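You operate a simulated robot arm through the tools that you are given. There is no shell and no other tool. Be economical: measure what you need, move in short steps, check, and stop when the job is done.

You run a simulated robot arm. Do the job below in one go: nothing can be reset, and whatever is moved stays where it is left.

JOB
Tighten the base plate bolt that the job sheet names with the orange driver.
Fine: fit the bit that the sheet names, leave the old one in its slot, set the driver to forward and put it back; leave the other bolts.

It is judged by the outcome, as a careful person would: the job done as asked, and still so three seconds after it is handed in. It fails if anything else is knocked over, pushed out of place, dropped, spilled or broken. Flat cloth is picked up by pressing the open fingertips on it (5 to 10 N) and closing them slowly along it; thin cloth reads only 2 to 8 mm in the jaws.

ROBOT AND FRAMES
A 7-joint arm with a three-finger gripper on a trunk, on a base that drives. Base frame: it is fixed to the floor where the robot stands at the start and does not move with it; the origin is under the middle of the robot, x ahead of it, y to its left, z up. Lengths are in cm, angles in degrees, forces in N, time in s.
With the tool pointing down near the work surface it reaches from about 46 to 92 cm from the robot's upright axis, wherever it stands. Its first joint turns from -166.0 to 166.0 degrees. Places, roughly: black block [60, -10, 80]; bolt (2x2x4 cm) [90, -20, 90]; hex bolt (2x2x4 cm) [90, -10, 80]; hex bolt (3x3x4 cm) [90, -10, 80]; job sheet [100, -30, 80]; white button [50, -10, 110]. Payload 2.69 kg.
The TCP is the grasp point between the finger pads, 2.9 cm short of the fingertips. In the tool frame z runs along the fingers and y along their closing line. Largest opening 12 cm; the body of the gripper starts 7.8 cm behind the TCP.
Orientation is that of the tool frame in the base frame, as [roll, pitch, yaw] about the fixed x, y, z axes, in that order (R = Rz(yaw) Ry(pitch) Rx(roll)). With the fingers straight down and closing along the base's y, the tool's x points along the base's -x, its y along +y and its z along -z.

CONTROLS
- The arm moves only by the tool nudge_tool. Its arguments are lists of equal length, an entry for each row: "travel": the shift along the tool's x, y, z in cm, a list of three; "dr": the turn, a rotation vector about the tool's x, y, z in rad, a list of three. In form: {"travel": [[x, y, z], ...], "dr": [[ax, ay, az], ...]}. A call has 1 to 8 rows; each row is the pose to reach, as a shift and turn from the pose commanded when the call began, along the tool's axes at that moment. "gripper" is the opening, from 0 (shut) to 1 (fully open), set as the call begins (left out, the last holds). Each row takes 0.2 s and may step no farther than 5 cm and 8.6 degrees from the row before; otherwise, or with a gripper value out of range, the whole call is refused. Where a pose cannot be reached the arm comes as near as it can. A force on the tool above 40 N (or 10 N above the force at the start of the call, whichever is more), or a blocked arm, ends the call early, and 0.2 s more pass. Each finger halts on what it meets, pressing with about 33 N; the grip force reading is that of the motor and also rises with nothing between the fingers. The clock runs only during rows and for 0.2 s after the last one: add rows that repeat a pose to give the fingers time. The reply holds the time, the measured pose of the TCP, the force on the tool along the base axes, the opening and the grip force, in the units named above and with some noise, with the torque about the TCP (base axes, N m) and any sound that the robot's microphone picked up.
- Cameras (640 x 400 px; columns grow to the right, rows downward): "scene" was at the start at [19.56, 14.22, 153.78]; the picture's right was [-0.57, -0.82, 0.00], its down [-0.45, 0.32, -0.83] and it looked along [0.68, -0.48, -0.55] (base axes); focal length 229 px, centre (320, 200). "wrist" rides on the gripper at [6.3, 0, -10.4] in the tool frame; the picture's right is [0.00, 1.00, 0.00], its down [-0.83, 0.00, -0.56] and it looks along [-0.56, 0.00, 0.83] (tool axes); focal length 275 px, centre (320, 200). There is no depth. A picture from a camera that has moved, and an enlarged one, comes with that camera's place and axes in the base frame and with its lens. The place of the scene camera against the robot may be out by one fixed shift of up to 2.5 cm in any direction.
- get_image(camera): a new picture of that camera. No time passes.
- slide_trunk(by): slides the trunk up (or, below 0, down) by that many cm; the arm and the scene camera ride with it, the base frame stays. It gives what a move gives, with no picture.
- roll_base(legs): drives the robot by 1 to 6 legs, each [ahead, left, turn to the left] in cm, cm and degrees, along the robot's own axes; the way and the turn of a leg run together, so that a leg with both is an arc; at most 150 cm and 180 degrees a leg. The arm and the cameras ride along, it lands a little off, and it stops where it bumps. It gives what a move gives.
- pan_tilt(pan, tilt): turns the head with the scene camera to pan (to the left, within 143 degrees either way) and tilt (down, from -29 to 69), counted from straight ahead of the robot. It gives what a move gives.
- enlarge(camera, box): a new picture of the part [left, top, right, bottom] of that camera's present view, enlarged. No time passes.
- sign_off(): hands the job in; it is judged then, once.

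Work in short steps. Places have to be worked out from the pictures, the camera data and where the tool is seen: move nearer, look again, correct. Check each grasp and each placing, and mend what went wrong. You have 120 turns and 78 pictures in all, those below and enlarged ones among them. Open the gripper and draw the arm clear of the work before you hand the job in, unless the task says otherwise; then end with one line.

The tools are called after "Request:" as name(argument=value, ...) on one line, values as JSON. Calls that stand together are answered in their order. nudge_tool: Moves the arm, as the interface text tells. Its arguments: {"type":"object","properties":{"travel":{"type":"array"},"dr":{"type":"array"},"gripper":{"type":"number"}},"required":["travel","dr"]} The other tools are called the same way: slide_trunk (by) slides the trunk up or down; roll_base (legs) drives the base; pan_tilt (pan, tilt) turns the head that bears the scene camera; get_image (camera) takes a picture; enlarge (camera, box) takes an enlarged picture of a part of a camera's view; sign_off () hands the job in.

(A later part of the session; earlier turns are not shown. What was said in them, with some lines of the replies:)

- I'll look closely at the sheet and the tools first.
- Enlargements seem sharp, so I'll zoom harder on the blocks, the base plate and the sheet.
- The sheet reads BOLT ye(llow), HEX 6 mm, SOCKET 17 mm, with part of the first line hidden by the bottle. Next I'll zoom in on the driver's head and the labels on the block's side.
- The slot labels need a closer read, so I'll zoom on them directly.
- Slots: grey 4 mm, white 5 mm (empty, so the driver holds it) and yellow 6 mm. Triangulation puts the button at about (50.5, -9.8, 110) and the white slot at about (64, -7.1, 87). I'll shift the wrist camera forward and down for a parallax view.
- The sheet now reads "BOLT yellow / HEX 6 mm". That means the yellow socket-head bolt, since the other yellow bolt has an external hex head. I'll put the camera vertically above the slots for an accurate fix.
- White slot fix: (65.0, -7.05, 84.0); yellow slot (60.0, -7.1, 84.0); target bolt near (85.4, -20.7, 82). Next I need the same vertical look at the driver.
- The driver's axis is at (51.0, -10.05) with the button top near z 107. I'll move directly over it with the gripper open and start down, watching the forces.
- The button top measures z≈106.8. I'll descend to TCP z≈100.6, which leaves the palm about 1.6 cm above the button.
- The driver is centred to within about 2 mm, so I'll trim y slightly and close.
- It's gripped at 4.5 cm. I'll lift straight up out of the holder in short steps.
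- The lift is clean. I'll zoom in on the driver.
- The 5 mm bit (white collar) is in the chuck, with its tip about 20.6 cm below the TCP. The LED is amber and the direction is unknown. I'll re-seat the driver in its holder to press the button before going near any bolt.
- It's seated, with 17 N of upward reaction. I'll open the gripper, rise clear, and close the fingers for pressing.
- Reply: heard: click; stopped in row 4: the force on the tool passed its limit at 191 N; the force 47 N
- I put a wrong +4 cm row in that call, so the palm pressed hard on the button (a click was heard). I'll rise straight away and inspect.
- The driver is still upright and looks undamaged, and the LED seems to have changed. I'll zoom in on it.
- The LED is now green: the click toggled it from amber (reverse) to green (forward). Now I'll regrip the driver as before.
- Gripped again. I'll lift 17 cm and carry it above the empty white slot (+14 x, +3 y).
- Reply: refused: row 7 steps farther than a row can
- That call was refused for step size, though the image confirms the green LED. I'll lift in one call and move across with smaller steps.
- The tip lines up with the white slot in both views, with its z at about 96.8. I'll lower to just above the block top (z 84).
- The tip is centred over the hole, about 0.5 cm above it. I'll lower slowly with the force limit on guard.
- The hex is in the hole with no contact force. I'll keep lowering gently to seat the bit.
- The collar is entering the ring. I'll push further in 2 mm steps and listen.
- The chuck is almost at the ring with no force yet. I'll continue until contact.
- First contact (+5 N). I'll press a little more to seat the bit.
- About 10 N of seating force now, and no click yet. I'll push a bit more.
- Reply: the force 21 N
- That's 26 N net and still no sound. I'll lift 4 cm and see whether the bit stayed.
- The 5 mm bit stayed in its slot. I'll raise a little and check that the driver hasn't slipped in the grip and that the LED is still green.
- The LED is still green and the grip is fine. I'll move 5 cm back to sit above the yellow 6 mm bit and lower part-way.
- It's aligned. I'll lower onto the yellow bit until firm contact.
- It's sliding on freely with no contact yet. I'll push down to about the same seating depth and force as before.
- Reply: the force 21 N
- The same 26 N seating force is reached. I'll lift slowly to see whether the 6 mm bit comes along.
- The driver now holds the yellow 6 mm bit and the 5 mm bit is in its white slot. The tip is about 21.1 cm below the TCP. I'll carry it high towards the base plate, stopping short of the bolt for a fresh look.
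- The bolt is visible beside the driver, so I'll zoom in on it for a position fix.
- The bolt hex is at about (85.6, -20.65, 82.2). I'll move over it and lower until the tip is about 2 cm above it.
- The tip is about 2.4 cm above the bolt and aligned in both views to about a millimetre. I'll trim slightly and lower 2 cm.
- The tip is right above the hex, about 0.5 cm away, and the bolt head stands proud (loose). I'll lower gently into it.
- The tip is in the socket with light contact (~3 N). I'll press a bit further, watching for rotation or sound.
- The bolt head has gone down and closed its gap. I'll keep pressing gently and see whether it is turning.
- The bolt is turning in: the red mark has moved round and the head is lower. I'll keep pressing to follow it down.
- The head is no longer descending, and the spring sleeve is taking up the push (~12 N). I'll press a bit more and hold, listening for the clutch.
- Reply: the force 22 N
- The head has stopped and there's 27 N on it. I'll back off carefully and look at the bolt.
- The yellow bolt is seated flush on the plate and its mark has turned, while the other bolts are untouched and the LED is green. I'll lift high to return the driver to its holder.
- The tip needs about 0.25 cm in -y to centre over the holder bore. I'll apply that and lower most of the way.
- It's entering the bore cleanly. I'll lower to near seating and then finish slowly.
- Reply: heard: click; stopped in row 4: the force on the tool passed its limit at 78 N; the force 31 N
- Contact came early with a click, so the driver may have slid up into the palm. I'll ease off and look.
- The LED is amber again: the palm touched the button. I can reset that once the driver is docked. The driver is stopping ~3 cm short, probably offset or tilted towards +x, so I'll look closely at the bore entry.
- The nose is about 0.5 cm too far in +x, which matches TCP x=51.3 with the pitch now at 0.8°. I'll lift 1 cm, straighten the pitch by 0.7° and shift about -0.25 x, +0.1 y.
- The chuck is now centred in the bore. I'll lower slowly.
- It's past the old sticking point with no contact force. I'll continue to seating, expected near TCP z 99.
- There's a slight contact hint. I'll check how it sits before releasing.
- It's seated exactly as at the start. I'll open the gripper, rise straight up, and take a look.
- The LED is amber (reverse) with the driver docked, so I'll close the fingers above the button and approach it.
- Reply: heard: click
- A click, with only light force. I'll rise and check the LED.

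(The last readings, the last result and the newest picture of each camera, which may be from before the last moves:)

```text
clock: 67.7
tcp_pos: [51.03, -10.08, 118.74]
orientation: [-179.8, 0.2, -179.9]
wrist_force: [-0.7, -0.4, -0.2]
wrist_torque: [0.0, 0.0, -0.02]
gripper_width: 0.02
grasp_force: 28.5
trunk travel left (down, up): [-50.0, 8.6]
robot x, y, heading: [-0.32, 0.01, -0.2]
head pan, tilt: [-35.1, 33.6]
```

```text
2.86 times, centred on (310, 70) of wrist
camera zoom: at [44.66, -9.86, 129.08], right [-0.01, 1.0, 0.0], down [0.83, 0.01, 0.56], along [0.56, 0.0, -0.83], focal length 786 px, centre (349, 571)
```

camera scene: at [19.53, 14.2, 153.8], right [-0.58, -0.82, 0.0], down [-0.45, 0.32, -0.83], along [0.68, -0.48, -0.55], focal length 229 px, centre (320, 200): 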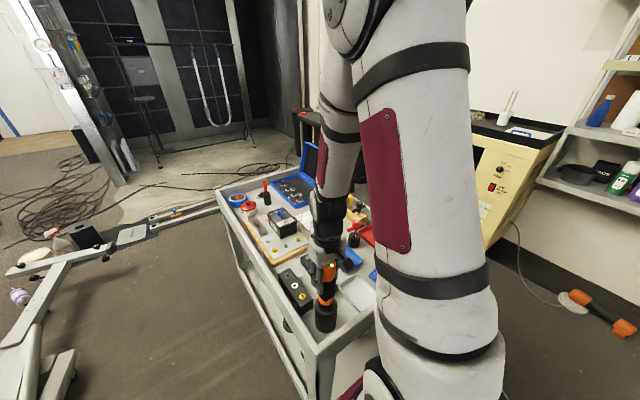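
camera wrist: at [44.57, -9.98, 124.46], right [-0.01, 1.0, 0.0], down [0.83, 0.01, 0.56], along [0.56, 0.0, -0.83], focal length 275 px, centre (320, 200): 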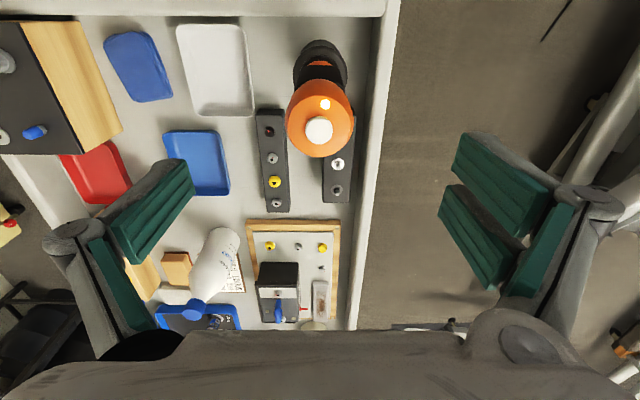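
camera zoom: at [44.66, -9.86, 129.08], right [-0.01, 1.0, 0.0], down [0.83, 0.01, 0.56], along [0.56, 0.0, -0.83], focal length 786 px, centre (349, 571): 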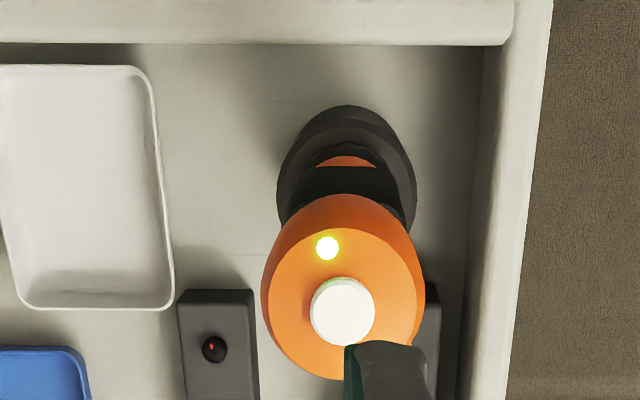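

The LED is green again (forward, the setting that drove the bolt in). I'll open the gripper, draw clear, and take final views of the bolt and the tray.

Request:
nudge_tool(travel=[[0, 0, -4], [0, 2, -8], [0, 4, -12], [0, 4, -16], [0, 4, -20], [0, 4, -20]], dr=[[0, 0, 0], [0, 0, 0], [0, 0, 0], [0, 0, 0], [0, 0, 0], [0, 0, 0]], gripper=1.0)

Request:
enlarge(camera="wrist", box=[200, 30, 340, 240])

Request:
enlarge(camera="scene", box=[265, 215, 325, 260])

```text
clock: 69.1
tcp_pos: [51.0, -5.91, 138.64]
orientation: [-179.8, 0.1, -179.9]
wrist_force: [-0.5, 0.4, 0.1]
wrist_torque: [0.06, -0.02, -0.04]
gripper_width: 12.02
grasp_force: 0.2
trunk travel left (down, up): [-50.0, 8.6]
robot x, y, heading: [0.25, 0.23, 0.1]
head pan, tilt: [-35.1, 33.6]
```

```text
1.90 times, centred on (270, 135) of wrist
camera zoom: at [44.49, -5.74, 149.05], right [-0.01, 1.0, 0.0], down [0.83, 0.01, 0.56], along [0.56, 0.0, -0.83], focal length 524 px, centre (415, 324)
```

zoom: 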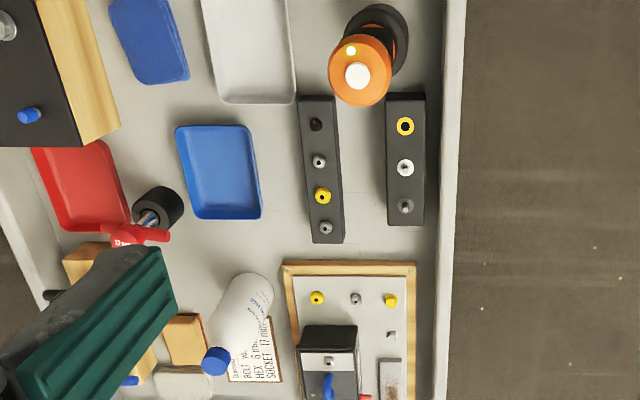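

```text
8.89 times, centred on (295, 238) of scene
camera zoom: at [19.58, 14.22, 153.78], right [-0.57, -0.82, 0.0], down [-0.45, 0.32, -0.83], along [0.68, -0.48, -0.55], focal length 2035 px, centre (542, -133)
```

zoom: 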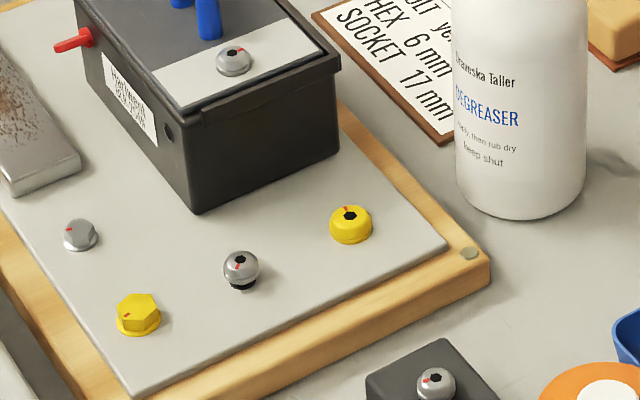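

The yellow bolt is flush, the grey one is still proud and untouched, and the driver is docked with a green LED. The 5 mm bit is in the white slot and nothing has been displaced, so I'll hand it in.

Request:
sign_off()

```text
The job is handed in.
```

The yellow base-plate bolt is driven flush with the 6 mm bit, though I heard no clutch click to confirm its torque; the 5 mm bit is in its slot and the driver is back in its holder, set to forward, after my gripper twice pressed its button hard by accident.
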